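You operate a simulated robot arm through the tools that you are given. There is no shell and no other tool.

You are at the controls of a simulated two-armed robot. One attempt, no reset.

## Task
Hold the clean bucket on the top of the cabinet with the grating steady with one hand and put the blue relay that says "M2" from the top of the cabinet with the grating in it with the other.

It is judged by the outcome, as a careful person would: the job done as asked, and still so three seconds after it is handed in. It fails if anything else is knocked over, pushed out of place, dropped, spilled or broken.

## Robot
Two 7-joint arms with four-finger grippers on one trunk, on a base that moves. Base frame: it is fixed to the floor where the robot stands at the start and does not move with it; the origin is under the middle of the robot, x ahead of it, y to its left, z up. Lengths are in mm, angles in rad, forces in N, time in s.
The left shoulder is at the start at [40, 181, 1304], the right one opposite. With the tool pointing down near the work surface each hand reaches from about 240 to 820 mm from the robot's upright axis, wherever it stands, measured 20 degrees to its own side. Payload 3.67 kg a hand.
Tool frame (each hand has its own): the origin (TCP) lies between the finger pads and is the grasp point; the fingertips stand 28 mm ahead of it; z points along the fingers, y is the line along which they close. The gripper opens to 112 mm; its body begins 73 mm behind the TCP.
Orientation is that of the tool frame in the base frame, as a unit quaternion [x, y, z, w]. With the fingers straight down and closing along the base's y, the tool's x points along the base's -x, its y along +y and its z along -z.

## Interface
- The arms move only by the tool arm_command. It takes "left_commands", "right_commands" or both (then of equal length, played together; a hand with none holds still); each is a list of rows, each an object (a shift or turn left out is 0, a gripper value left out holds the last) with "delta_rot": the turn, a rotation vector about the base's x, y, z in rad, a list of three; "dp": the shift along the base's x, y, z in mm, a list of three; "claw": the opening, from 0 (shut) to 1 (fully open). In form: [{"delta_rot": [rx, ry, rz], "dp": [dx, dy, dz], "claw": claw}, ...]. A call has 1 to 20 rows; each row is the pose to reach, as a shift and turn from the pose commanded when the call began. A row lasts 0.2 s, in which the tool goes at most 50 mm and 0.15 rad; a call with a longer step from one row to the next is refused whole, and so is a gripper value outside its range. Where a pose cannot be reached the arm comes as near as it can. A force on the tool above 40 N (or 10 N above the force at the start of the call, whichever is more), or a blocked arm, ends the call early, and 0.2 s more pass. The fingers move at their own pace (about 72.4 mm/s each) and stop on an object; they squeeze with about 36 N. The grip force told is the motor's: it shows also when the fingers shut on nothing. Time passes only in rows, and 0.2 s behind the last, so rows that repeat a pose let the fingers close. The reply holds the time, the measured pose of the TCP, the force on the tool along the base axes, the opening and the grip force, in the units named above and with some noise, with the torque about the TCP (base axes, N m) and any sound that the robot's microphone picked up.
- Cameras (640 x 400 px; columns grow to the right, rows downward): "scene" is now at [96.1, 10.3, 1521.4]; the picture's right is [0.17, -0.99, 0.00], its down [-0.66, -0.11, -0.74] and it looks along [0.73, 0.13, -0.67] (base axes); focal length 263 px, centre (320, 200). "left" rides on the left gripper at [60, 18, -104] in its tool frame; the picture's right is [-0.29, 0.96, 0.00], its down [-0.80, -0.24, -0.55] and it looks along [-0.53, -0.16, 0.83] (tool axes); focal length 234 px, centre (320, 200). "right" rides on the right gripper at [60, -18, -104] in its tool frame; the picture's right is [0.29, 0.96, 0.00], its down [-0.80, 0.24, -0.55] and it looks along [-0.53, 0.16, 0.83] (tool axes); focal length 234 px, centre (320, 200). There is no depth. A picture from a camera that has moved, and an enlarged one, comes with that camera's place and axes in the base frame and with its lens. The place of the scene camera against the robot may be out by one fixed shift of up to 12 mm in any direction.
- camera(camera): a new picture of that camera. The clock stands still meanwhile.
- raise_lower(by): moves the trunk up (or, below 0, down) by that many mm; the arms and the scene camera ride with it, the base frame stays. It gives what a move gives, with no picture.
- base_move(legs): drives the robot by 1 to 6 legs, each [ahead, left, turn to the left] in mm, mm and rad, along the robot's own axes; the way and the turn of a leg run together, so that a leg with both is an arc; at most 1500 mm and 3.142 rad a leg. The arms and the cameras ride along, it lands a little off, and it stops where it bumps. It gives what a move gives.
- pan_tilt(pan, tilt): turns the head with the scene camera to pan (to the left, within 1.501 rad either way) and tilt (down, from -0.506 to 1.204), counted from straight ahead of the robot. It gives what a move gives.
- zoom(camera, box): a new picture of the part [left, top, right, bottom] of that camera's present view, enlarged. The clock stands still meanwhile.
- hand_in(): hands the job in; it is judged then, once.

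Nothing tells you exact positions but the pictures and the camera data. Unless the task says otherwise, let go and move clear before handing in.

The tools are called after ">>>" as a command line: name --argument value ..., lists and objects as JSON in quotes. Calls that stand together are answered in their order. arm_command: Moves the arms, as the interface text tells. Its arguments: {"type":"object","properties":{"left_commands":{"type":"array","items":{"type":"object","properties":{"delta_rot":{"type":"array","items":{"type":"number"}},"dp":{"type":"array","items":{"type":"number"}},"claw":{"type":"number"}}}},"right_commands":{"type":"array","items":{"type":"object","properties":{"delta_rot":{"type":"array","items":{"type":"number"}},"dp":{"type":"array","items":{"type":"number"}},"claw":{"type":"number"}}}}},"required":[]} The other tools are called the same way: raise_lower (by) moves the trunk up or down; base_move (legs) drives the base; pan_tilt (pan, tilt) turns the head that bears the scene camera; camera (camera) takes a picture; zoom (camera, box) takes an enlarged picture of a part of a camera's view; hand_in () hands the job in.

At the start:

```text
time: 0.0
left_tcp_pos: [489.3, 219.1, 1233.2]
left_tcp_rot: [-0.001, 1.0, 0.0, -0.001]
left_contact_force: [-0.8, 0.1, -0.2]
left_ft_torque: [0.0, 0.02, -0.01]
left_gripper_width: 111.9
left_gripper_force: 0.1
right_tcp_pos: [556.5, -177.6, 1239.1]
right_tcp_rot: [-0.001, 1.0, -0.001, 0.0]
right_contact_force: [0.7, 0.3, -0.6]
right_ft_torque: [-0.02, 0.0, 0.03]
right_gripper_width: 112.3
right_gripper_force: 0.0
trunk travel left (down, up): [-425.0, 89.0]
robot x, y, heading: [-0.5, -2.6, 0.0]
head pan, tilt (commanded): [0.171, 0.738]
```

scene: 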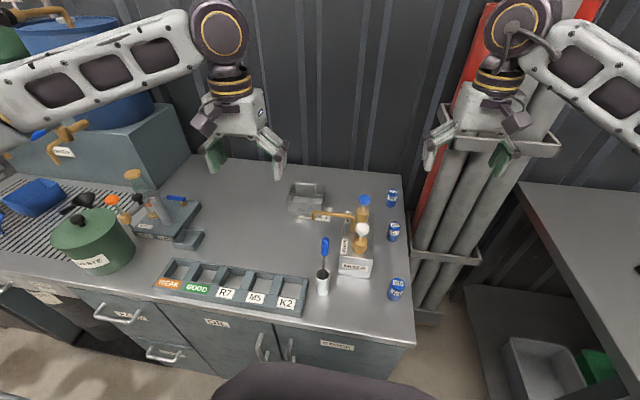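
right: 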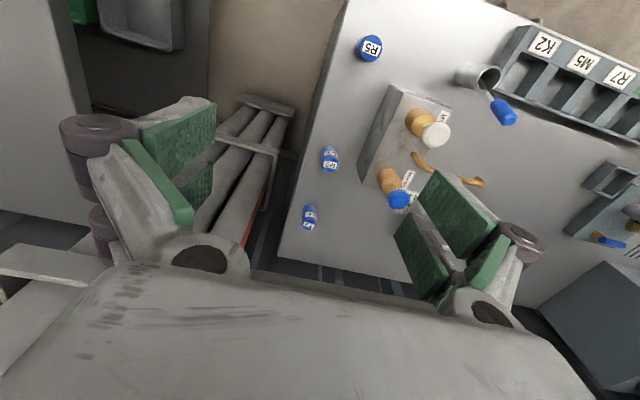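
left: 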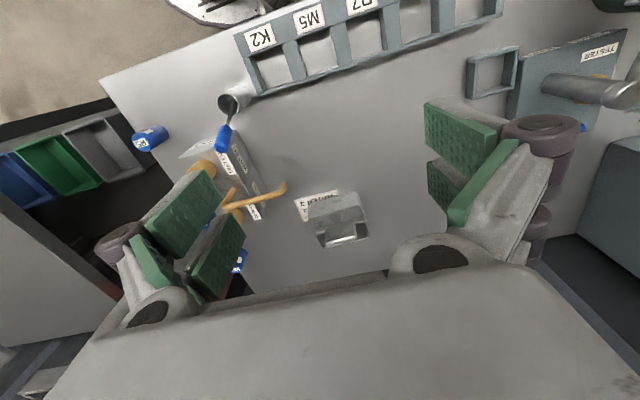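

I see a workbench with blue relays at its right edge and a grating at its left; I don't yet see which relay says "M2" or which bucket is clean. I'll zoom in and look around first.

>>> zoom --camera "scene" --box '[280, 160, 440, 320]'

>>> zoom --camera "scene" --box '[0, 150, 240, 300]'

>>> zoom --camera "right" --box '[280, 20, 480, 240]'

```text
2.50 times, centred on (360, 240) of scene
camera zoom: at [96.1, 10.3, 1521.4], right [0.17, -0.99, 0.0], down [-0.66, -0.11, -0.74], along [0.73, 0.13, -0.67], focal length 658 px, centre (220, 100)
```

zoom: 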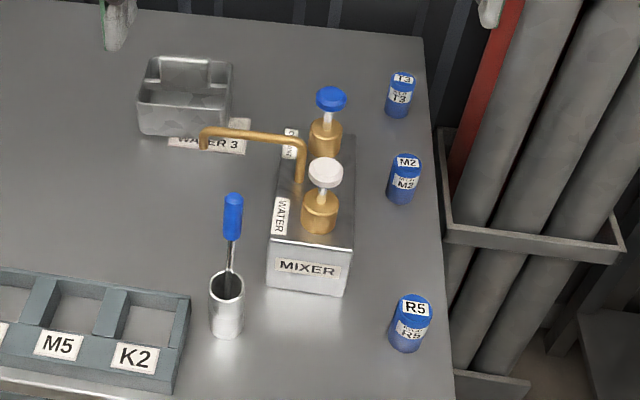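

```text
2.67 times, centred on (120, 225) of scene
camera zoom: at [96.1, 10.3, 1521.4], right [0.17, -0.99, 0.0], down [-0.66, -0.11, -0.74], along [0.73, 0.13, -0.67], focal length 702 px, centre (853, 133)
```

zoom: 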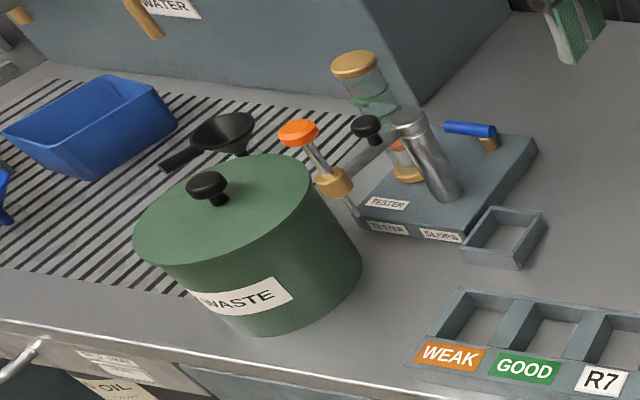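

```text
1.82 times, centred on (380, 130) of right
camera zoom: at [496.5, -197.0, 1343.9], right [-0.29, 0.96, 0.0], down [0.8, 0.24, 0.55], along [0.53, 0.16, -0.83], focal length 426 px, centre (211, 327)
```

zoom: 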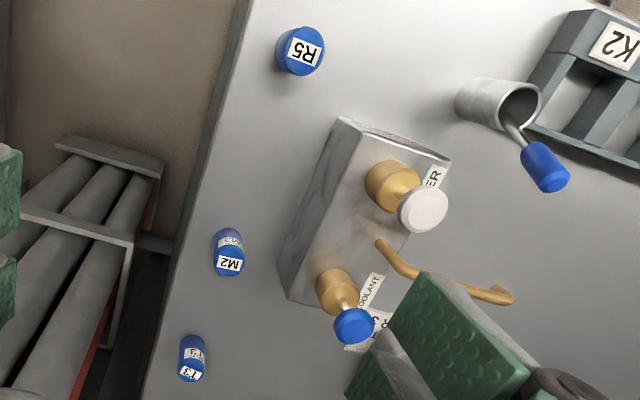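

M2 is the middle blue relay, behind the mixer near the right edge of the bench. Next I look left for the buckets.

>>> pan_tilt --pan 0.8 --tilt 0.7

>>> camera --camera "scene"

```text
time: 1.0
left_tcp_pos: [489.9, 219.2, 1232.1]
left_tcp_rot: [-0.001, 1.0, 0.0, -0.001]
left_contact_force: [-0.4, 0.0, -0.9]
left_ft_torque: [0.01, 0.0, 0.0]
left_gripper_width: 112.1
left_gripper_force: 0.0
right_tcp_pos: [555.9, -177.6, 1239.9]
right_tcp_rot: [0.0, 1.0, 0.0, 0.0]
right_contact_force: [0.0, 0.3, -0.3]
right_ft_torque: [-0.02, 0.0, -0.01]
right_gripper_width: 112.2
right_gripper_force: 0.0
trunk travel left (down, up): [-425.0, 89.0]
robot x, y, heading: [-1.6, -0.4, -0.001]
head pan, tilt (commanded): [0.799, 0.7]
```

```text
taken
camera scene: at [73.2, 56.9, 1524.6], right [0.72, -0.7, 0.0], down [-0.45, -0.46, -0.76], along [0.53, 0.55, -0.64], focal length 263 px, centre (320, 200)
```

scene: 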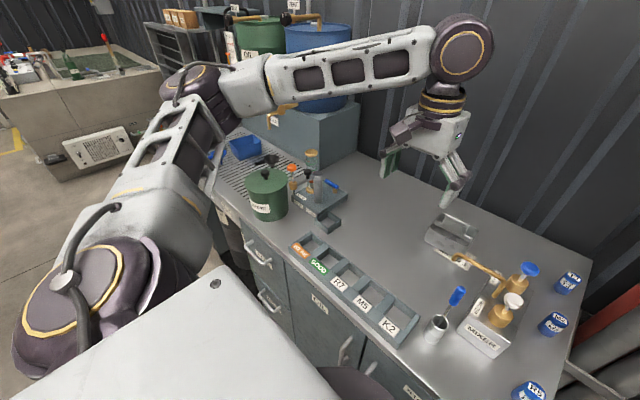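

The left arm covers part of the grating; there seems to be one blue open container on it and another behind the arm. I'll zoom and pan further.

>>> zoom --camera "scene" --box '[190, 100, 370, 230]'

>>> pan_tilt --pan 1.2 --tilt 0.5

>>> camera --camera "scene"

```text
3.08 times, centred on (280, 165) of scene
camera zoom: at [73.2, 56.9, 1524.6], right [0.72, -0.7, 0.0], down [-0.45, -0.46, -0.76], along [0.53, 0.55, -0.64], focal length 810 px, centre (443, 308)
```

zoom: 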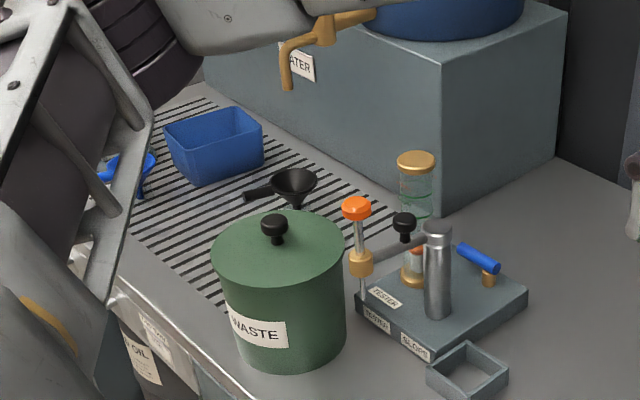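

```text
time: 1.9
left_tcp_pos: [488.8, 219.7, 1233.3]
left_tcp_rot: [0.0, 1.0, 0.0, 0.0]
left_contact_force: [-0.8, 0.1, -0.3]
left_ft_torque: [-0.03, -0.04, -0.03]
left_gripper_width: 111.9
left_gripper_force: 0.1
right_tcp_pos: [556.9, -178.5, 1239.6]
right_tcp_rot: [0.0, 1.0, 0.0, -0.001]
right_contact_force: [0.1, 0.1, 0.3]
right_ft_torque: [0.02, 0.01, 0.0]
right_gripper_width: 112.1
right_gripper_force: 0.1
trunk travel left (down, up): [-425.0, 89.0]
robot x, y, heading: [-3.6, -1.2, 0.0]
head pan, tilt (commanded): [1.201, 0.499]
```

```text
taken
camera scene: at [46.8, 80.9, 1542.3], right [0.93, -0.36, 0.0], down [-0.17, -0.45, -0.88], along [0.32, 0.82, -0.48], focal length 263 px, centre (320, 200)
```

scene: 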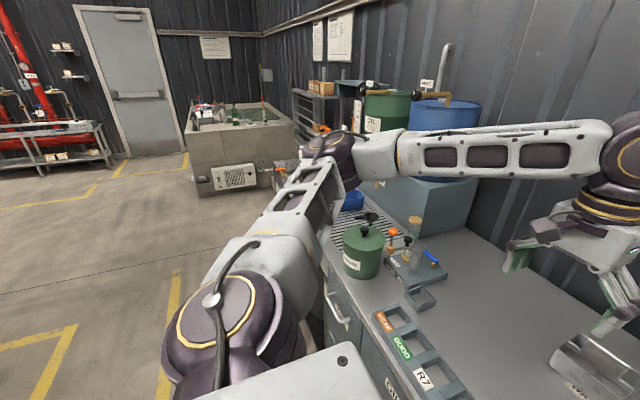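

The arm still hides part of the grating. I'll check the surroundings to both sides before moving the base.

>>> pan_tilt --pan 1.5 --tilt 0.4

>>> camera --camera "scene"

>>> pan_tilt --pan -1.5 --tilt 0.4

>>> camera --camera "scene"

>>> pan_tilt --pan -0.7 --tilt 0.6

>>> camera --camera "scene"

```text
time: 2.7
left_tcp_pos: [489.8, 219.6, 1233.5]
left_tcp_rot: [0.0, 1.0, 0.001, -0.001]
left_contact_force: [0.2, -0.2, 0.4]
left_ft_torque: [-0.01, 0.01, 0.03]
left_gripper_width: 112.0
left_gripper_force: 0.1
right_tcp_pos: [557.1, -177.7, 1239.8]
right_tcp_rot: [-0.001, 1.0, 0.0, 0.0]
right_contact_force: [-0.1, -0.2, -0.4]
right_ft_torque: [0.01, -0.02, -0.02]
right_gripper_width: 111.9
right_gripper_force: 0.0
trunk travel left (down, up): [-425.0, 89.0]
robot x, y, heading: [1.8, -1.4, 0.003]
head pan, tilt (commanded): [1.499, 0.4]
```

```text
taken
camera scene: at [20.6, 88.5, 1551.5], right [1.0, -0.07, 0.0], down [-0.03, -0.39, -0.92], along [0.07, 0.92, -0.39], focal length 263 px, centre (320, 200)
```

scene: 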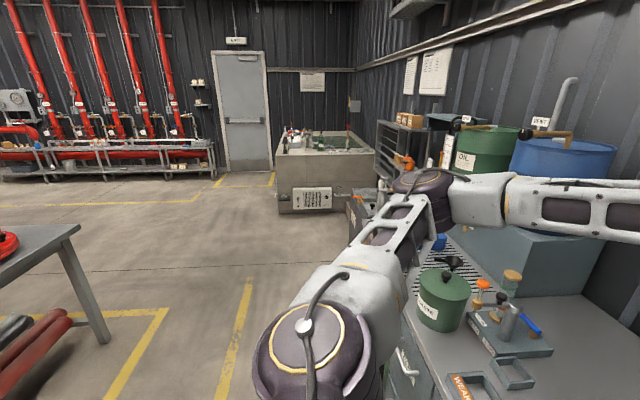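

```text
time: 5.3
left_tcp_pos: [488.8, 219.1, 1232.1]
left_tcp_rot: [-0.001, 1.0, 0.0, 0.0]
left_contact_force: [0.7, 0.1, 0.3]
left_ft_torque: [-0.02, 0.01, 0.0]
left_gripper_width: 112.0
left_gripper_force: 0.1
right_tcp_pos: [557.4, -179.2, 1239.3]
right_tcp_rot: [0.0, 1.0, 0.0, 0.0]
right_contact_force: [-0.3, -0.2, -0.5]
right_ft_torque: [0.0, -0.01, -0.02]
right_gripper_width: 112.0
right_gripper_force: 0.1
trunk travel left (down, up): [-425.0, 89.0]
robot x, y, heading: [2.6, 1.6, -0.002]
head pan, tilt (commanded): [-1.499, 0.4]
```

```text
taken
camera scene: at [20.5, -96.3, 1551.5], right [-1.0, -0.07, 0.0], down [-0.03, 0.39, -0.92], along [0.07, -0.92, -0.39], focal length 263 px, centre (320, 200)
```

scene: 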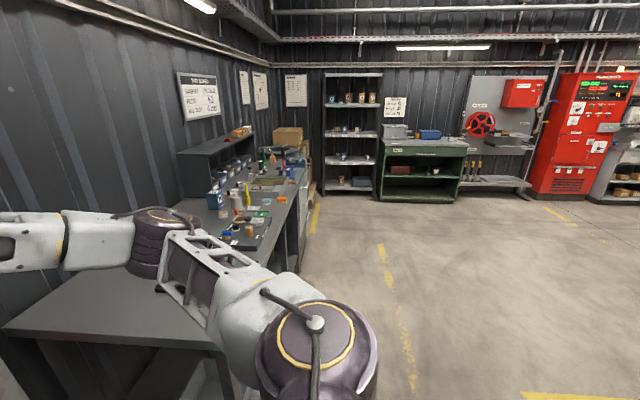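

```text
time: 6.4
left_tcp_pos: [489.0, 219.3, 1232.3]
left_tcp_rot: [0.0, 1.0, 0.0, -0.001]
left_contact_force: [-0.1, -0.5, -0.2]
left_ft_torque: [0.0, 0.02, 0.0]
left_gripper_width: 111.9
left_gripper_force: 0.0
right_tcp_pos: [555.9, -177.6, 1239.5]
right_tcp_rot: [0.0, 1.0, 0.0, 0.0]
right_contact_force: [-0.4, -0.8, 0.5]
right_ft_torque: [-0.02, -0.01, -0.01]
right_gripper_width: 112.0
right_gripper_force: 0.2
trunk travel left (down, up): [-425.0, 89.0]
robot x, y, heading: [-1.8, 1.2, -0.001]
head pan, tilt (commanded): [-0.7, 0.6]
```

```text
taken
camera scene: at [81.4, -60.9, 1533.3], right [-0.64, -0.76, 0.0], down [-0.43, 0.36, -0.83], along [0.63, -0.53, -0.56], focal length 263 px, centre (320, 200)
```

scene: 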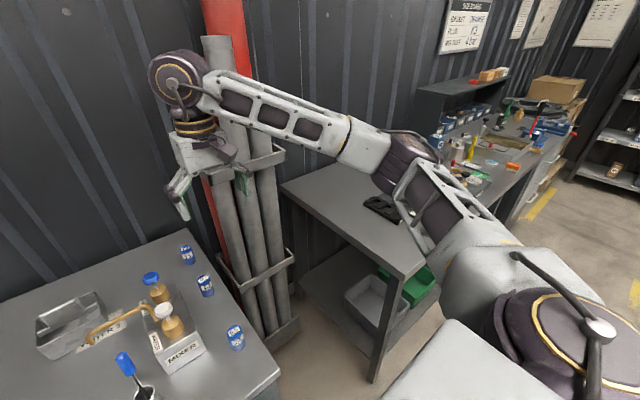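

M2 works out at about (675, -122, 900), with the bench top at about z 866 and the mixer face at y ≈ -55. T3 and R5 sit about 150–200 mm beyond it and nearer than it. I'll turn the right hand 90° so it closes along x, well clear of the mixer, and bring it high over the relay for a better look.

>>> arm_command --right_commands '[{"dp": [10, 5, 0], "delta_rot": [0, 0, 0.14]}, {"dp": [20, 10, 0], "delta_rot": [0, 0, 0.28]}, {"dp": [30, 15, 0], "delta_rot": [0, 0, 0.42]}, {"dp": [40, 20, -10], "delta_rot": [0, 0, 0.56]}, {"dp": [50, 25, -20], "delta_rot": [0, 0, 0.7]}, {"dp": [60, 30, -30], "delta_rot": [0, 0, 0.84]}, {"dp": [70, 35, -40], "delta_rot": [0, 0, 0.98]}, {"dp": [80, 40, -50], "delta_rot": [0, 0, 1.12]}, {"dp": [90, 45, -60], "delta_rot": [0, 0, 1.26]}, {"dp": [100, 50, -70], "delta_rot": [0, 0, 1.4]}, {"dp": [110, 55, -80], "delta_rot": [0, 0, 1.5]}, {"dp": [118, 56, -90], "delta_rot": [0, 0, 1.5708]}, {"dp": [118, 56, -90], "delta_rot": [0, 0, 1.5708]}]'

>>> pan_tilt --pan -0.1 --tilt 0.8

>>> camera --camera "scene"

>>> camera --camera "right"

```text
time: 9.2
left_tcp_pos: [486.0, 220.3, 1233.4]
left_tcp_rot: [0.0, 1.0, -0.001, 0.001]
left_contact_force: [-1.3, 0.5, 0.0]
left_ft_torque: [-0.02, -0.06, 0.03]
left_gripper_width: 112.1
left_gripper_force: 0.0
right_tcp_pos: [469.6, -67.0, 1172.0]
right_tcp_rot: [-0.591, 0.798, -0.102, 0.05]
right_contact_force: [-1.2, 1.0, -1.0]
right_ft_torque: [-0.01, -0.09, 0.03]
right_gripper_width: 111.7
right_gripper_force: 0.1
right hand out of reach, approached as far as the arm can: row 6, 7, 8, 9, 10, 11, 12, 13
trunk travel left (down, up): [-425.0, 89.0]
robot x, y, heading: [-0.5, 1.1, -0.001]
head pan, tilt (commanded): [-0.7, 0.6]
```

```text
time: 10.2
left_tcp_pos: [490.1, 219.8, 1232.8]
left_tcp_rot: [-0.002, 1.0, -0.001, 0.0]
left_contact_force: [-0.1, -0.6, 0.0]
left_ft_torque: [0.03, 0.03, -0.03]
left_gripper_width: 111.9
left_gripper_force: 0.0
right_tcp_pos: [472.7, -69.5, 1172.6]
right_tcp_rot: [-0.591, 0.799, -0.101, 0.051]
right_contact_force: [-0.6, -0.5, -0.3]
right_ft_torque: [-0.01, -0.03, -0.03]
right_gripper_width: 112.1
right_gripper_force: 0.1
trunk travel left (down, up): [-425.0, 89.0]
robot x, y, heading: [2.2, 0.2, -0.004]
head pan, tilt (commanded): [-0.099, 0.799]
```

```text
taken
camera scene: at [94.3, -11.8, 1516.4], right [-0.1, -0.99, 0.0], down [-0.71, 0.07, -0.7], along [0.69, -0.07, -0.72], focal length 263 px, centre (320, 200)
```

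scene: 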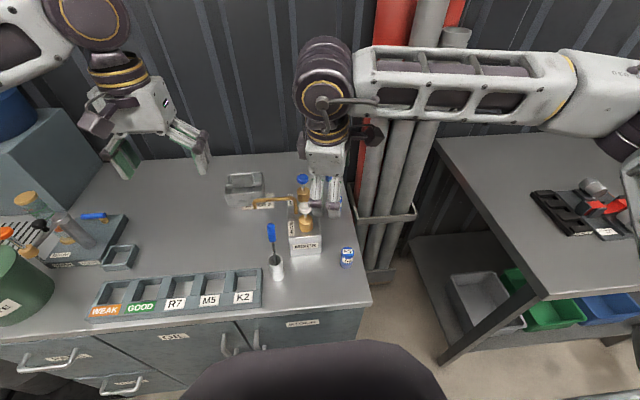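

```text
taken
camera right: at [451.0, -121.0, 1280.5], right [-0.98, -0.01, -0.2], down [-0.1, 0.88, 0.46], along [0.17, 0.47, -0.87], focal length 234 px, centre (320, 200)
```

right: 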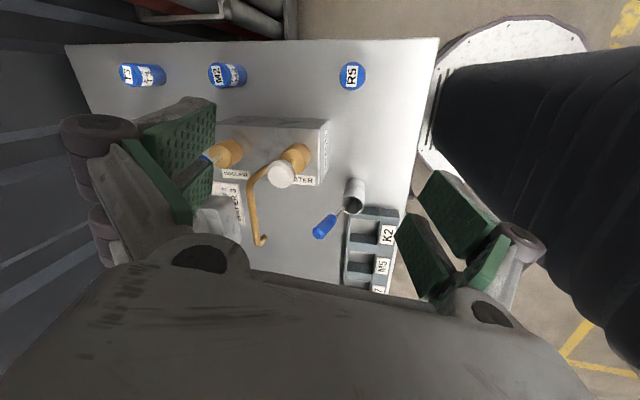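

The right arm couldn't reach that turned pose and stopped short over the mixer, still high and clear. I'll bring it back to its start pose and see how far it can turn the other way.

>>> arm_command --right_commands '[{"dp": [0, 0, 5], "delta_rot": [0, 0, -0.1]}]'

```text
time: 10.6
left_tcp_pos: [490.6, 219.0, 1232.6]
left_tcp_rot: [-0.001, 1.0, 0.0, 0.0]
left_contact_force: [0.3, 0.2, 0.3]
left_ft_torque: [-0.01, 0.0, -0.02]
left_gripper_width: 112.3
left_gripper_force: 0.0
right_tcp_pos: [472.5, -73.0, 1175.1]
right_tcp_rot: [-0.551, 0.827, -0.104, 0.042]
right_contact_force: [0.5, -0.2, -0.2]
right_ft_torque: [0.02, 0.01, 0.0]
right_gripper_width: 112.4
right_gripper_force: 0.1
trunk travel left (down, up): [-425.0, 89.0]
robot x, y, heading: [-0.2, 0.4, 0.001]
head pan, tilt (commanded): [-0.099, 0.799]
```

The commanded pose resets to where the arm actually stopped, so I can correct from there. Next I bring the hand upright again, clear of the mixer.

>>> arm_command --right_commands '[{"dp": [0, -10, 15], "delta_rot": [0.0276, 0.0111, -0.146]}, {"dp": [10, -20, 30], "delta_rot": [0.0552, 0.0222, -0.292]}, {"dp": [20, -35, 40], "delta_rot": [0.0829, 0.0334, -0.439]}, {"dp": [35, -50, 50], "delta_rot": [0.1105, 0.0445, -0.585]}, {"dp": [50, -65, 60], "delta_rot": [0.138, 0.0556, -0.732]}, {"dp": [65, -80, 64], "delta_rot": [0.166, 0.0667, -0.878]}, {"dp": [75, -95, 64], "delta_rot": [0.193, 0.078, -1.025]}, {"dp": [84, -105, 64], "delta_rot": [0.221, 0.089, -1.171]}, {"dp": [84, -105, 64], "delta_rot": [0.221, 0.089, -1.171]}]'

```text
time: 12.6
left_tcp_pos: [490.4, 220.2, 1232.2]
left_tcp_rot: [-0.001, 1.0, 0.0, -0.002]
left_contact_force: [-0.1, 0.1, 1.5]
left_ft_torque: [-0.01, -0.02, -0.05]
left_gripper_width: 112.2
left_gripper_force: 0.0
right_tcp_pos: [558.8, -182.6, 1239.7]
right_tcp_rot: [0.001, 1.0, 0.0, 0.001]
right_contact_force: [-0.7, 0.1, 0.6]
right_ft_torque: [0.01, 0.02, 0.0]
right_gripper_width: 111.9
right_gripper_force: 0.0
trunk travel left (down, up): [-425.0, 89.0]
robot x, y, heading: [0.4, -1.9, -0.0]
head pan, tilt (commanded): [-0.099, 0.799]
```

The right hand is upright again. I'll try turning it the other way (clockwise), still high.

>>> arm_command --right_commands '[{"dp": [0, 0, -15], "delta_rot": [0, 0, -0.14]}, {"dp": [5, 0, -30], "delta_rot": [0, 0, -0.28]}, {"dp": [10, 0, -45], "delta_rot": [0, 0, -0.42]}, {"dp": [15, 0, -60], "delta_rot": [0, 0, -0.56]}, {"dp": [20, 5, -75], "delta_rot": [0, 0, -0.7]}, {"dp": [25, 10, -90], "delta_rot": [0, 0, -0.84]}]'

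```text
time: 14.0
left_tcp_pos: [489.0, 219.8, 1233.1]
left_tcp_rot: [0.0, 1.0, 0.0, -0.001]
left_contact_force: [-0.2, 0.1, 0.2]
left_ft_torque: [0.01, -0.01, -0.04]
left_gripper_width: 112.1
left_gripper_force: 0.1
right_tcp_pos: [585.0, -172.8, 1147.8]
right_tcp_rot: [0.41, 0.912, -0.002, 0.0]
right_contact_force: [0.5, -0.3, -1.1]
right_ft_torque: [0.02, 0.01, 0.01]
right_gripper_width: 111.8
right_gripper_force: 0.1
trunk travel left (down, up): [-425.0, 89.0]
robot x, y, heading: [2.9, -0.3, -0.001]
head pan, tilt (commanded): [-0.099, 0.799]
```

Turning clockwise works so far. I'll continue to a full 90°.

>>> arm_command --right_commands '[{"dp": [5, 0, 0], "delta_rot": [0, 0, -0.14]}, {"dp": [10, 0, 0], "delta_rot": [0, 0, -0.28]}, {"dp": [15, 0, 0], "delta_rot": [0, 0, -0.42]}, {"dp": [20, 0, 0], "delta_rot": [0, 0, -0.56]}, {"dp": [25, 0, 0], "delta_rot": [0, 0, -0.7]}, {"dp": [25, 0, 0], "delta_rot": [0, 0, -0.73]}]'

>>> camera --camera "right"

>>> camera --camera "scene"

```text
time: 15.4
left_tcp_pos: [490.3, 219.9, 1233.2]
left_tcp_rot: [-0.001, 1.0, 0.0, 0.0]
left_contact_force: [-0.4, -0.4, 0.1]
left_ft_torque: [0.02, 0.02, -0.02]
left_gripper_width: 112.1
left_gripper_force: 0.0
right_tcp_pos: [609.1, -174.5, 1150.0]
right_tcp_rot: [0.708, 0.706, -0.001, 0.001]
right_contact_force: [-0.5, -0.6, -0.4]
right_ft_torque: [-0.01, 0.0, 0.03]
right_gripper_width: 111.9
right_gripper_force: 0.1
trunk travel left (down, up): [-425.0, 89.0]
robot x, y, heading: [-0.1, -3.3, 0.002]
head pan, tilt (commanded): [-0.099, 0.799]
```

```text
taken
camera right: at [591.7, -114.3, 1253.3], right [0.96, 0.29, 0.0], down [0.24, -0.8, 0.56], along [0.16, -0.53, -0.83], focal length 234 px, centre (320, 200)
```

right: 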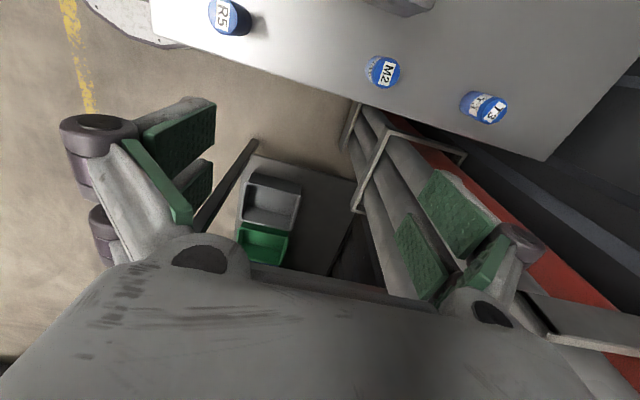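

```text
taken
camera scene: at [93.9, -12.0, 1516.4], right [-0.1, -1.0, 0.0], down [-0.71, 0.07, -0.7], along [0.69, -0.07, -0.72], focal length 263 px, centre (320, 200)
```

scene: 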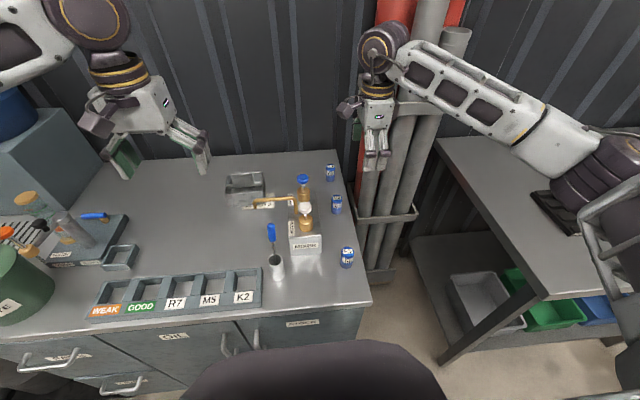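

The full clockwise turn works. Now I zoom on the relay with the hand camera to fix its position.

>>> zoom --camera "right" --box '[320, 20, 440, 120]'

>>> zoom --camera "scene" --box '[270, 150, 370, 270]'

```text
4.00 times, centred on (380, 70) of right
camera zoom: at [591.7, -114.3, 1253.3], right [0.96, 0.29, 0.0], down [0.24, -0.8, 0.56], along [0.16, -0.53, -0.83], focal length 937 px, centre (80, 720)
```

zoom: 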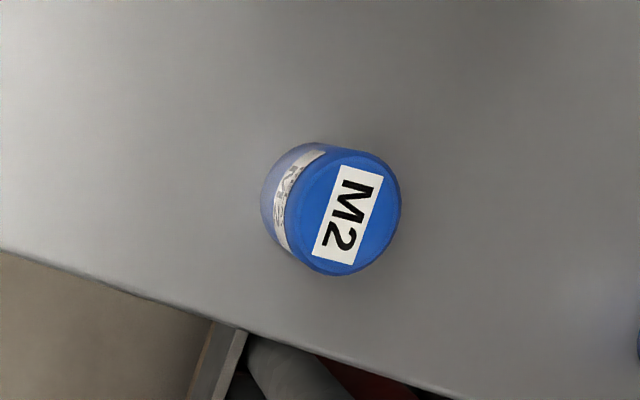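

```text
3.33 times, centred on (320, 210) of scene
camera zoom: at [93.9, -12.0, 1516.4], right [-0.1, -1.0, 0.0], down [-0.71, 0.07, -0.7], along [0.69, -0.07, -0.72], focal length 878 px, centre (320, 167)
```

zoom: 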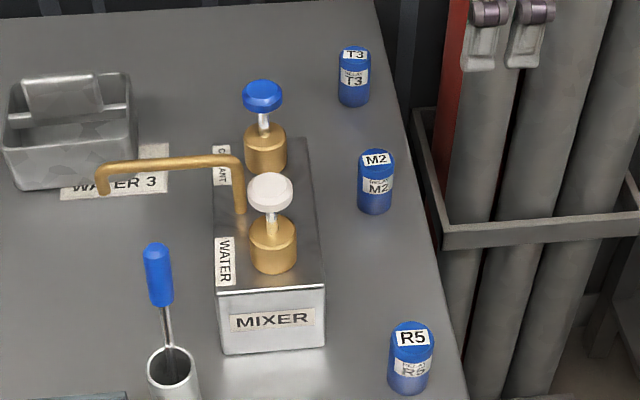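

The relay is about 37 mm across, centred near (680, -119), with its top around z 912. I'll move the hand right above it and check alignment.

>>> arm_command --right_commands '[{"dp": [20, 15, -20]}, {"dp": [40, 30, -40]}, {"dp": [60, 45, -60]}, {"dp": [71, 55, -90]}, {"dp": [71, 55, -120]}, {"dp": [71, 55, -150]}, {"dp": [71, 55, -150]}]'

>>> camera --camera "right"

>>> camera --camera "scene"

```text
time: 17.0
left_tcp_pos: [489.3, 218.8, 1232.8]
left_tcp_rot: [0.0, 1.0, 0.0, -0.001]
left_contact_force: [-0.3, 0.1, -0.4]
left_ft_torque: [0.0, -0.02, -0.04]
left_gripper_width: 111.9
left_gripper_force: 0.0
right_tcp_pos: [681.3, -118.0, 999.6]
right_tcp_rot: [0.707, 0.707, -0.001, 0.0]
right_contact_force: [-0.8, 0.2, -0.4]
right_ft_torque: [-0.05, 0.0, -0.02]
right_gripper_width: 112.1
right_gripper_force: 0.1
trunk travel left (down, up): [-425.0, 89.0]
robot x, y, heading: [-0.4, -1.6, 0.0]
head pan, tilt (commanded): [-0.099, 0.799]
```

```text
taken
camera right: at [663.9, -59.2, 1103.2], right [0.96, 0.29, 0.0], down [0.24, -0.8, 0.56], along [0.16, -0.53, -0.83], focal length 234 px, centre (320, 200)
```

right: 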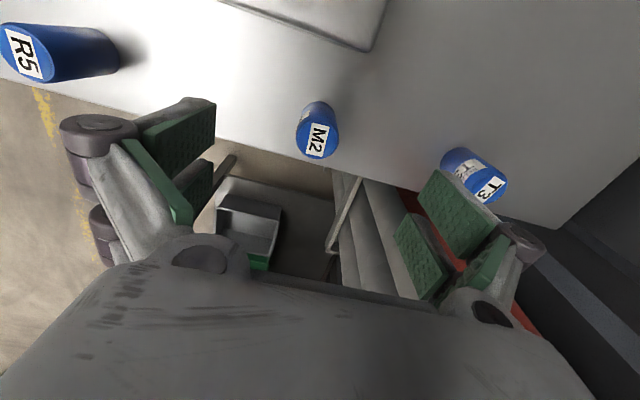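

```text
taken
camera scene: at [94.1, -11.6, 1516.4], right [-0.1, -1.0, 0.0], down [-0.71, 0.07, -0.7], along [0.69, -0.07, -0.72], focal length 263 px, centre (320, 200)
```

scene: 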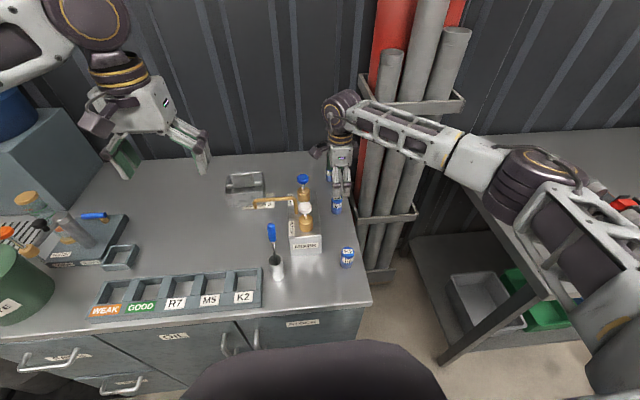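

The relay sits between the open fingers. I zoom once more to refine its height before descending.

>>> zoom --camera "right" --box '[260, 80, 380, 180]'

>>> zoom --camera "scene" --box '[270, 130, 390, 250]'

```text
4.00 times, centred on (320, 130) of right
camera zoom: at [663.9, -59.2, 1103.2], right [0.96, 0.29, 0.0], down [0.24, -0.8, 0.56], along [0.16, -0.53, -0.83], focal length 937 px, centre (320, 480)
```

zoom: 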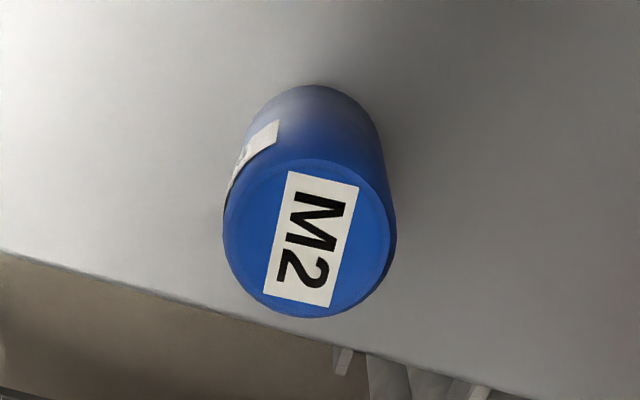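

```text
3.33 times, centred on (330, 190) of scene
camera zoom: at [94.1, -11.6, 1516.4], right [-0.1, -1.0, 0.0], down [-0.71, 0.07, -0.7], along [0.69, -0.07, -0.72], focal length 878 px, centre (287, 233)
```

zoom: 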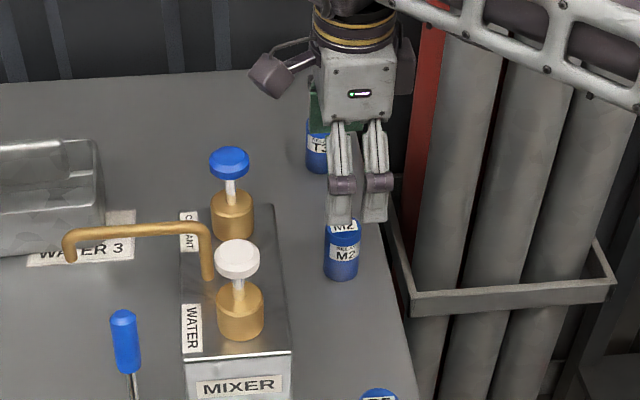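

The relay is centred between the fingers with its top at about z 920. I descend so the tips stop about 15 mm above the bench, then close.

>>> arm_command --right_commands '[{"dp": [-1, -1, -25]}, {"dp": [-1, -1, -50]}, {"dp": [-1, -1, -70]}, {"dp": [-1, -1, -85]}, {"dp": [-1, -1, -93]}, {"dp": [-1, -1, -93]}]'

>>> camera --camera "right"

>>> zoom --camera "scene" --box '[270, 130, 390, 250]'

```text
time: 18.4
left_tcp_pos: [488.8, 219.9, 1232.2]
left_tcp_rot: [-0.001, 1.0, 0.0, -0.001]
left_contact_force: [-0.9, -0.7, -0.4]
left_ft_torque: [0.06, 0.02, -0.01]
left_gripper_width: 112.3
left_gripper_force: 0.0
right_tcp_pos: [680.4, -119.8, 906.4]
right_tcp_rot: [0.708, 0.706, -0.001, -0.001]
right_contact_force: [-0.1, 0.0, 0.9]
right_ft_torque: [0.01, -0.02, -0.01]
right_gripper_width: 112.2
right_gripper_force: 0.1
trunk travel left (down, up): [-425.0, 89.0]
robot x, y, heading: [2.8, -1.8, -0.001]
head pan, tilt (commanded): [-0.099, 0.799]
```

```text
taken
camera right: at [661.8, -60.2, 1009.0], right [0.96, 0.29, 0.0], down [0.24, -0.8, 0.56], along [0.16, -0.53, -0.83], focal length 234 px, centre (320, 200)
```

right: 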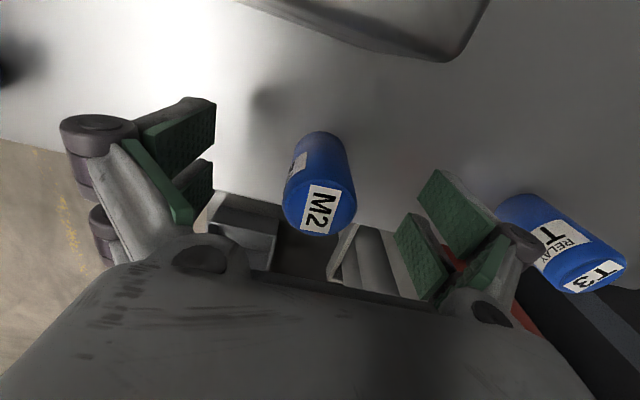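

```text
3.33 times, centred on (330, 190) of scene
camera zoom: at [94.1, -11.9, 1516.4], right [-0.1, -1.0, 0.0], down [-0.71, 0.07, -0.7], along [0.69, -0.07, -0.72], focal length 878 px, centre (287, 233)
```

zoom: 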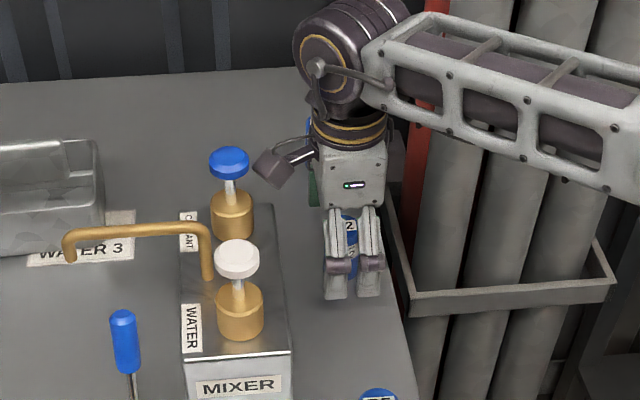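

Fingers straddle the relay symmetrically and nothing touches. Closing now.

>>> arm_command --right_commands '[{"dp": [0, 0, 0], "claw": 0.5}, {"dp": [0, 0, 0], "claw": 0.2}, {"dp": [0, 0, 0], "claw": 0}, {"dp": [0, 0, 0], "claw": 0}, {"dp": [0, 0, 0], "claw": 0}, {"dp": [0, 0, 0], "claw": 0}]'

>>> camera --camera "right"

```text
time: 19.8
left_tcp_pos: [489.6, 220.1, 1232.4]
left_tcp_rot: [-0.001, 1.0, -0.001, 0.0]
left_contact_force: [0.0, 0.5, -0.1]
left_ft_torque: [0.01, -0.03, 0.02]
left_gripper_width: 112.0
left_gripper_force: 0.1
right_tcp_pos: [681.3, -119.4, 906.3]
right_tcp_rot: [0.708, 0.706, -0.001, 0.0]
right_contact_force: [0.2, -0.1, -0.7]
right_ft_torque: [-0.04, 0.0, -0.04]
right_gripper_width: 32.4
right_gripper_force: 36.0
trunk travel left (down, up): [-425.0, 89.0]
robot x, y, heading: [-1.5, -0.5, 0.003]
head pan, tilt (commanded): [-0.099, 0.799]
```

```text
taken
camera right: at [661.9, -60.2, 1009.2], right [0.96, 0.29, 0.0], down [0.24, -0.8, 0.56], along [0.16, -0.53, -0.83], focal length 234 px, centre (320, 200)
```

right: 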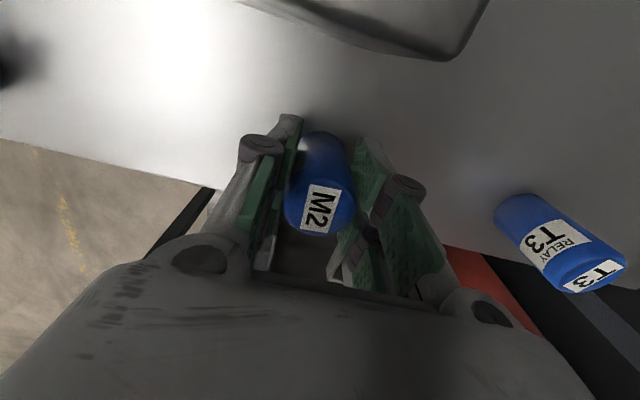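

The relay is gripped (32 mm wide, 36 N). I'll lift it straight up and check that it stays in the grip.

>>> arm_command --right_commands '[{"dp": [0, 0, 20]}, {"dp": [0, 0, 50]}, {"dp": [0, 0, 85]}, {"dp": [0, 0, 120]}, {"dp": [0, 0, 160]}, {"dp": [0, 0, 200]}, {"dp": [0, 0, 230]}, {"dp": [0, 0, 230]}]'

>>> camera --camera "right"

>>> camera --camera "scene"

```text
time: 21.6
left_tcp_pos: [489.8, 218.6, 1232.4]
left_tcp_rot: [-0.001, 1.0, -0.001, -0.001]
left_contact_force: [-0.3, -0.6, -0.3]
left_ft_torque: [-0.03, 0.02, -0.02]
left_gripper_width: 112.1
left_gripper_force: 0.0
right_tcp_pos: [679.4, -119.9, 1136.1]
right_tcp_rot: [0.708, 0.706, -0.001, 0.0]
right_contact_force: [-0.3, -0.4, -0.4]
right_ft_torque: [-0.01, -0.03, -0.01]
right_gripper_width: 32.2
right_gripper_force: 36.0
trunk travel left (down, up): [-425.0, 89.0]
robot x, y, heading: [-0.8, 0.1, -0.003]
head pan, tilt (commanded): [-0.099, 0.799]
```

```text
taken
camera right: at [661.5, -60.6, 1240.5], right [0.96, 0.29, 0.0], down [0.24, -0.8, 0.56], along [0.16, -0.53, -0.83], focal length 234 px, centre (320, 200)
```

right: 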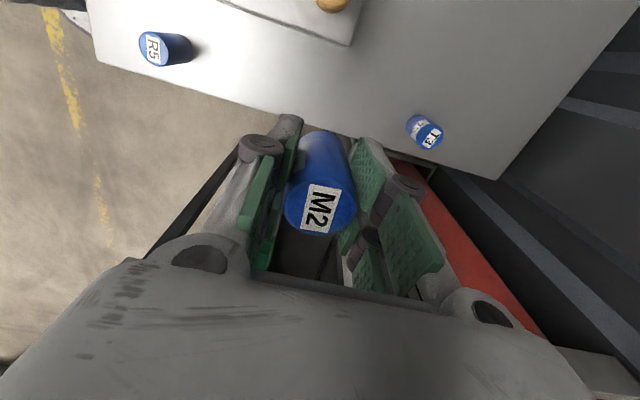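

```text
taken
camera scene: at [94.5, -12.1, 1516.3], right [-0.1, -1.0, 0.0], down [-0.71, 0.07, -0.7], along [0.69, -0.07, -0.72], focal length 263 px, centre (320, 200)
```

scene: 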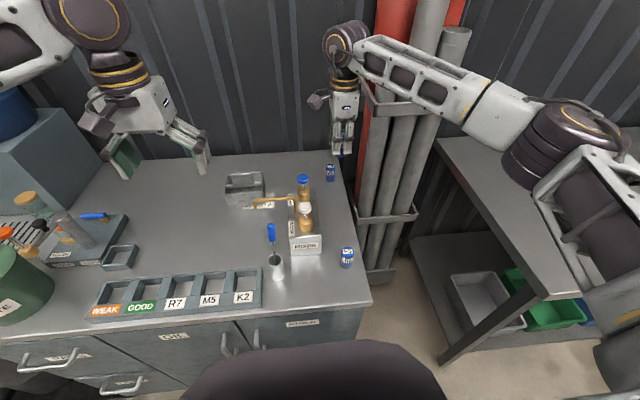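

The relay is held firmly. I'll pull the right hand back in before driving, then back the robot off to get an open view of the left part of the cabinet.

>>> arm_command --right_commands '[{"dp": [-40, -10, 10]}, {"dp": [-80, -20, 20]}, {"dp": [-120, -30, 30]}, {"dp": [-160, -40, 40]}, {"dp": [-200, -50, 50]}, {"dp": [-230, -60, 60]}, {"dp": [-230, -60, 60]}]'

>>> base_move --legs '[[-350, 0, 0]]'

>>> pan_tilt --pan 0.9 --tilt 0.55

>>> camera --camera "scene"

>>> camera --camera "right"

```text
time: 23.2
left_tcp_pos: [490.3, 219.6, 1231.6]
left_tcp_rot: [-0.001, 1.0, 0.0, -0.001]
left_contact_force: [0.5, 0.6, 0.4]
left_ft_torque: [-0.03, 0.0, -0.01]
left_gripper_width: 112.0
left_gripper_force: 0.0
right_tcp_pos: [449.9, -180.3, 1196.4]
right_tcp_rot: [0.708, 0.706, -0.002, -0.001]
right_contact_force: [-0.3, 0.3, -0.4]
right_ft_torque: [0.0, 0.01, -0.01]
right_gripper_width: 32.5
right_gripper_force: 36.2
trunk travel left (down, up): [-425.0, 89.0]
robot x, y, heading: [-0.5, -2.7, -0.002]
head pan, tilt (commanded): [-0.099, 0.799]
```

```text
time: 25.5
left_tcp_pos: [146.6, 220.4, 1232.8]
left_tcp_rot: [-0.004, 1.0, 0.0, -0.002]
left_contact_force: [-0.1, 0.0, 0.8]
left_ft_torque: [-0.02, 0.01, 0.0]
left_gripper_width: 112.0
left_gripper_force: 0.1
right_tcp_pos: [109.2, -179.3, 1195.5]
right_tcp_rot: [0.707, 0.708, -0.002, -0.001]
right_contact_force: [0.3, 0.1, -0.9]
right_ft_torque: [0.01, -0.01, 0.0]
right_gripper_width: 32.3
right_gripper_force: 35.7
trunk travel left (down, up): [-425.0, 89.0]
robot x, y, heading: [-342.6, 1.3, 0.008]
head pan, tilt (commanded): [-0.099, 0.799]
```

```text
time: 26.8
left_tcp_pos: [145.4, 220.8, 1232.5]
left_tcp_rot: [-0.003, 1.0, 0.0, -0.002]
left_contact_force: [0.5, 1.1, 0.7]
left_ft_torque: [-0.02, -0.01, -0.01]
left_gripper_width: 112.2
left_gripper_force: 0.2
right_tcp_pos: [106.7, -179.0, 1195.3]
right_tcp_rot: [0.707, 0.707, -0.002, -0.001]
right_contact_force: [-0.4, -0.5, -0.7]
right_ft_torque: [0.03, 0.01, 0.01]
right_gripper_width: 32.0
right_gripper_force: 35.8
trunk travel left (down, up): [-425.0, 89.0]
robot x, y, heading: [-342.4, -2.0, 0.004]
head pan, tilt (commanded): [0.901, 0.55]
```

```text
taken
camera scene: at [-273.9, 66.0, 1537.8], right [0.79, -0.62, 0.0], down [-0.32, -0.41, -0.85], along [0.53, 0.67, -0.52], focal length 263 px, centre (320, 200)
```

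scene: 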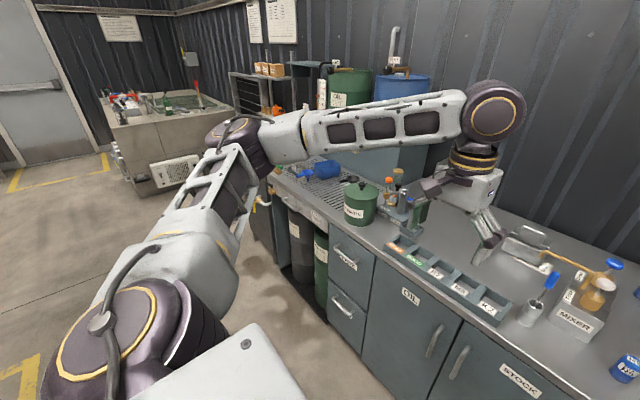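

```text
taken
camera right: at [89.1, -120.3, 1300.1], right [0.96, 0.29, 0.0], down [0.24, -0.8, 0.56], along [0.16, -0.53, -0.83], focal length 234 px, centre (320, 200)
```

right: 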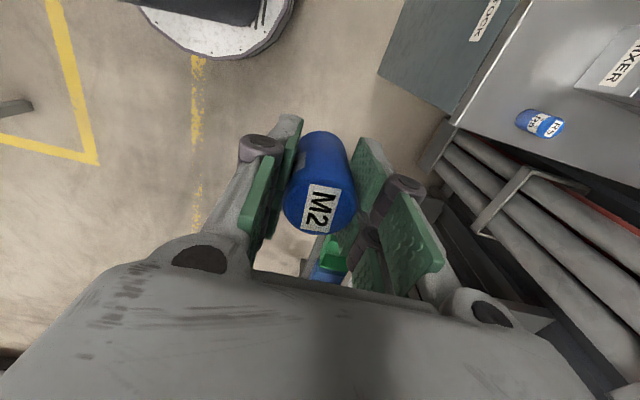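

The path to the left along the cabinet is open floor. I'll slide left 800 mm at this distance and look again.

>>> base_move --legs '[[0, 800, 0]]'

>>> pan_tilt --pan 0.3 --tilt 0.6

>>> camera --camera "scene"

>>> camera --camera "left"

```text
time: 31.2
left_tcp_pos: [136.9, 1031.0, 1233.3]
left_tcp_rot: [-0.007, 1.0, 0.0, -0.001]
left_contact_force: [-0.2, 0.0, -0.6]
left_ft_torque: [0.0, -0.02, -0.01]
left_gripper_width: 112.0
left_gripper_force: 0.0
right_tcp_pos: [103.0, 630.9, 1195.4]
right_tcp_rot: [0.703, 0.711, -0.002, 0.0]
right_contact_force: [0.3, -0.1, -0.6]
right_ft_torque: [-0.02, 0.02, -0.04]
right_gripper_width: 31.9
right_gripper_force: 35.7
trunk travel left (down, up): [-425.0, 89.0]
robot x, y, heading: [-352.5, 809.5, 0.012]
head pan, tilt (commanded): [0.901, 0.55]
```

```text
time: 32.2
left_tcp_pos: [136.1, 1031.1, 1232.4]
left_tcp_rot: [-0.007, 1.0, 0.0, 0.0]
left_contact_force: [0.0, -1.3, -0.7]
left_ft_torque: [-0.02, -0.01, -0.02]
left_gripper_width: 112.0
left_gripper_force: 0.1
right_tcp_pos: [102.4, 630.8, 1194.9]
right_tcp_rot: [0.704, 0.711, -0.001, 0.0]
right_contact_force: [-0.6, -0.4, -1.0]
right_ft_torque: [-0.03, 0.02, 0.01]
right_gripper_width: 32.0
right_gripper_force: 36.0
trunk travel left (down, up): [-425.0, 89.0]
robot x, y, heading: [-355.1, 808.5, 0.014]
head pan, tilt (commanded): [0.3, 0.6]
```

```text
taken
camera scene: at [-251.7, 829.5, 1533.2], right [0.31, -0.95, 0.0], down [-0.54, -0.17, -0.82], along [0.78, 0.25, -0.57], focal length 263 px, centre (320, 200)
```

scene: 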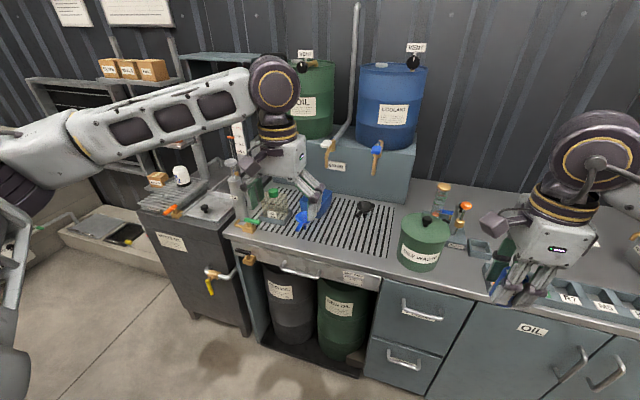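

```text
taken
camera left: at [77.6, 1047.4, 1336.6], right [0.27, 0.96, 0.0], down [0.8, -0.23, 0.55], along [0.53, -0.15, -0.83], focal length 234 px, centre (320, 200)
```

left: 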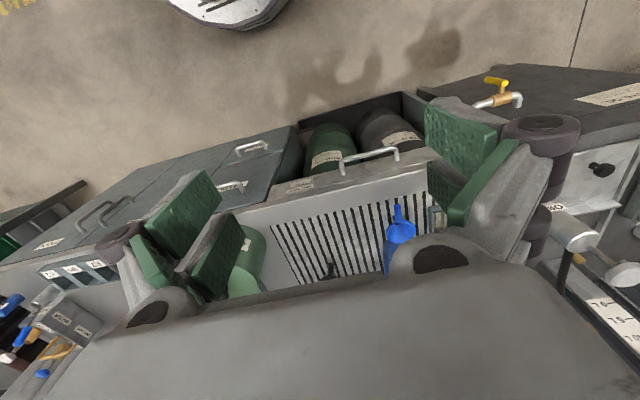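

Now the grating is in view, partly behind the left hand. Zooming.

>>> zoom --camera "scene" --box '[220, 130, 420, 270]'

>>> zoom --camera "left" --box '[240, 160, 460, 300]'

```text
2.86 times, centred on (320, 200) of scene
camera zoom: at [-251.7, 829.5, 1533.2], right [0.31, -0.95, 0.0], down [-0.54, -0.17, -0.82], along [0.78, 0.25, -0.57], focal length 752 px, centre (320, 200)
```

zoom: 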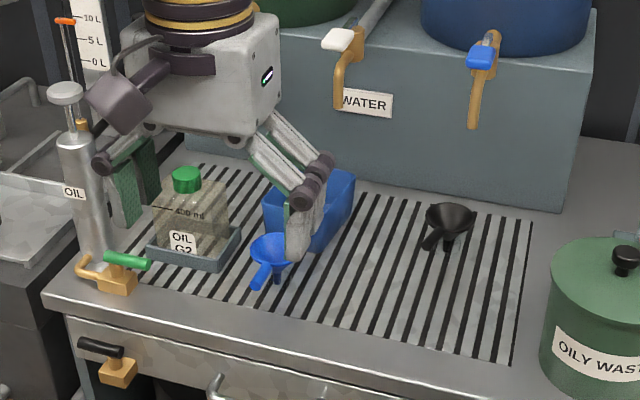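

```text
2.86 times, centred on (350, 230) of left
camera zoom: at [77.6, 1047.4, 1336.6], right [0.27, 0.96, 0.0], down [0.8, -0.23, 0.55], along [0.53, -0.15, -0.83], focal length 669 px, centre (234, 114)
```

zoom: 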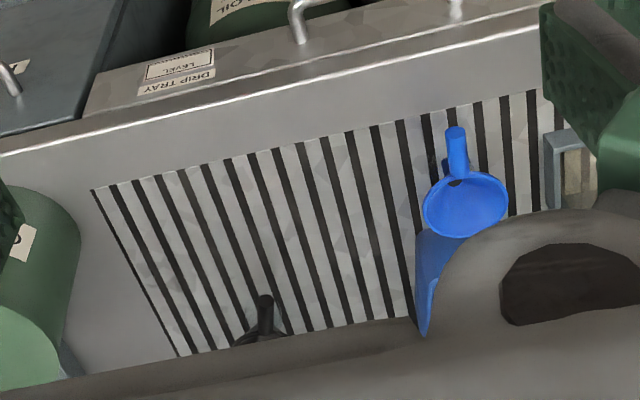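

On the grating I see two funnels, an oil bottle in a tray, and a blue container behind the left hand. There's also a grey metal container by the mixer, so I must check both before deciding which is the clean bucket.

>>> pan_tilt --pan -0.6 --tilt 0.6

>>> camera --camera "scene"

>>> zoom --camera "scene" --box '[260, 130, 460, 270]'

```text
time: 33.4
left_tcp_pos: [136.5, 1031.7, 1232.9]
left_tcp_rot: [-0.006, 1.0, -0.001, -0.001]
left_contact_force: [-0.7, -0.4, -1.1]
left_ft_torque: [0.02, 0.01, 0.01]
left_gripper_width: 112.0
left_gripper_force: 0.0
right_tcp_pos: [101.7, 631.0, 1196.0]
right_tcp_rot: [0.703, 0.711, -0.001, 0.0]
right_contact_force: [-0.1, -0.3, -0.5]
right_ft_torque: [0.03, -0.01, 0.03]
right_gripper_width: 32.2
right_gripper_force: 35.9
trunk travel left (down, up): [-425.0, 89.0]
robot x, y, heading: [-351.9, 803.5, 0.009]
head pan, tilt (commanded): [-0.6, 0.6]
```

```text
taken
camera scene: at [-262.1, 753.6, 1533.2], right [-0.55, -0.83, 0.0], down [-0.47, 0.31, -0.82], along [0.69, -0.46, -0.57], focal length 263 px, centre (320, 200)
```

scene: 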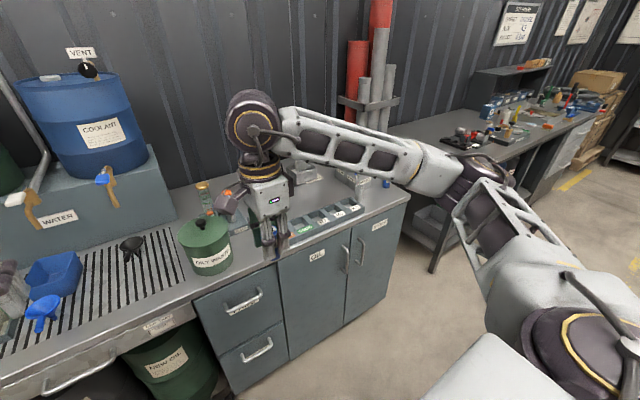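

```text
2.86 times, centred on (360, 200) of scene
camera zoom: at [-262.1, 753.6, 1533.2], right [-0.55, -0.83, 0.0], down [-0.47, 0.31, -0.82], along [0.69, -0.46, -0.57], focal length 752 px, centre (206, 200)
```

zoom: 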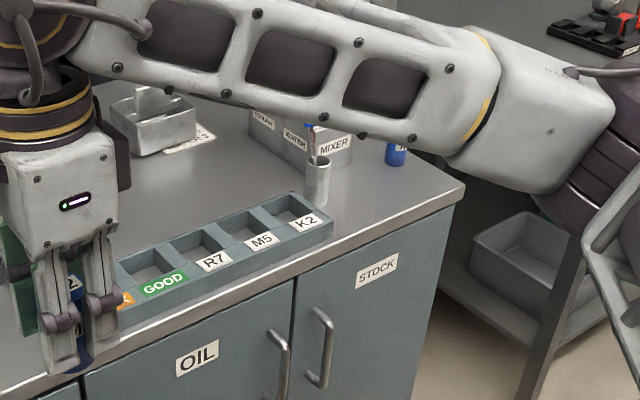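

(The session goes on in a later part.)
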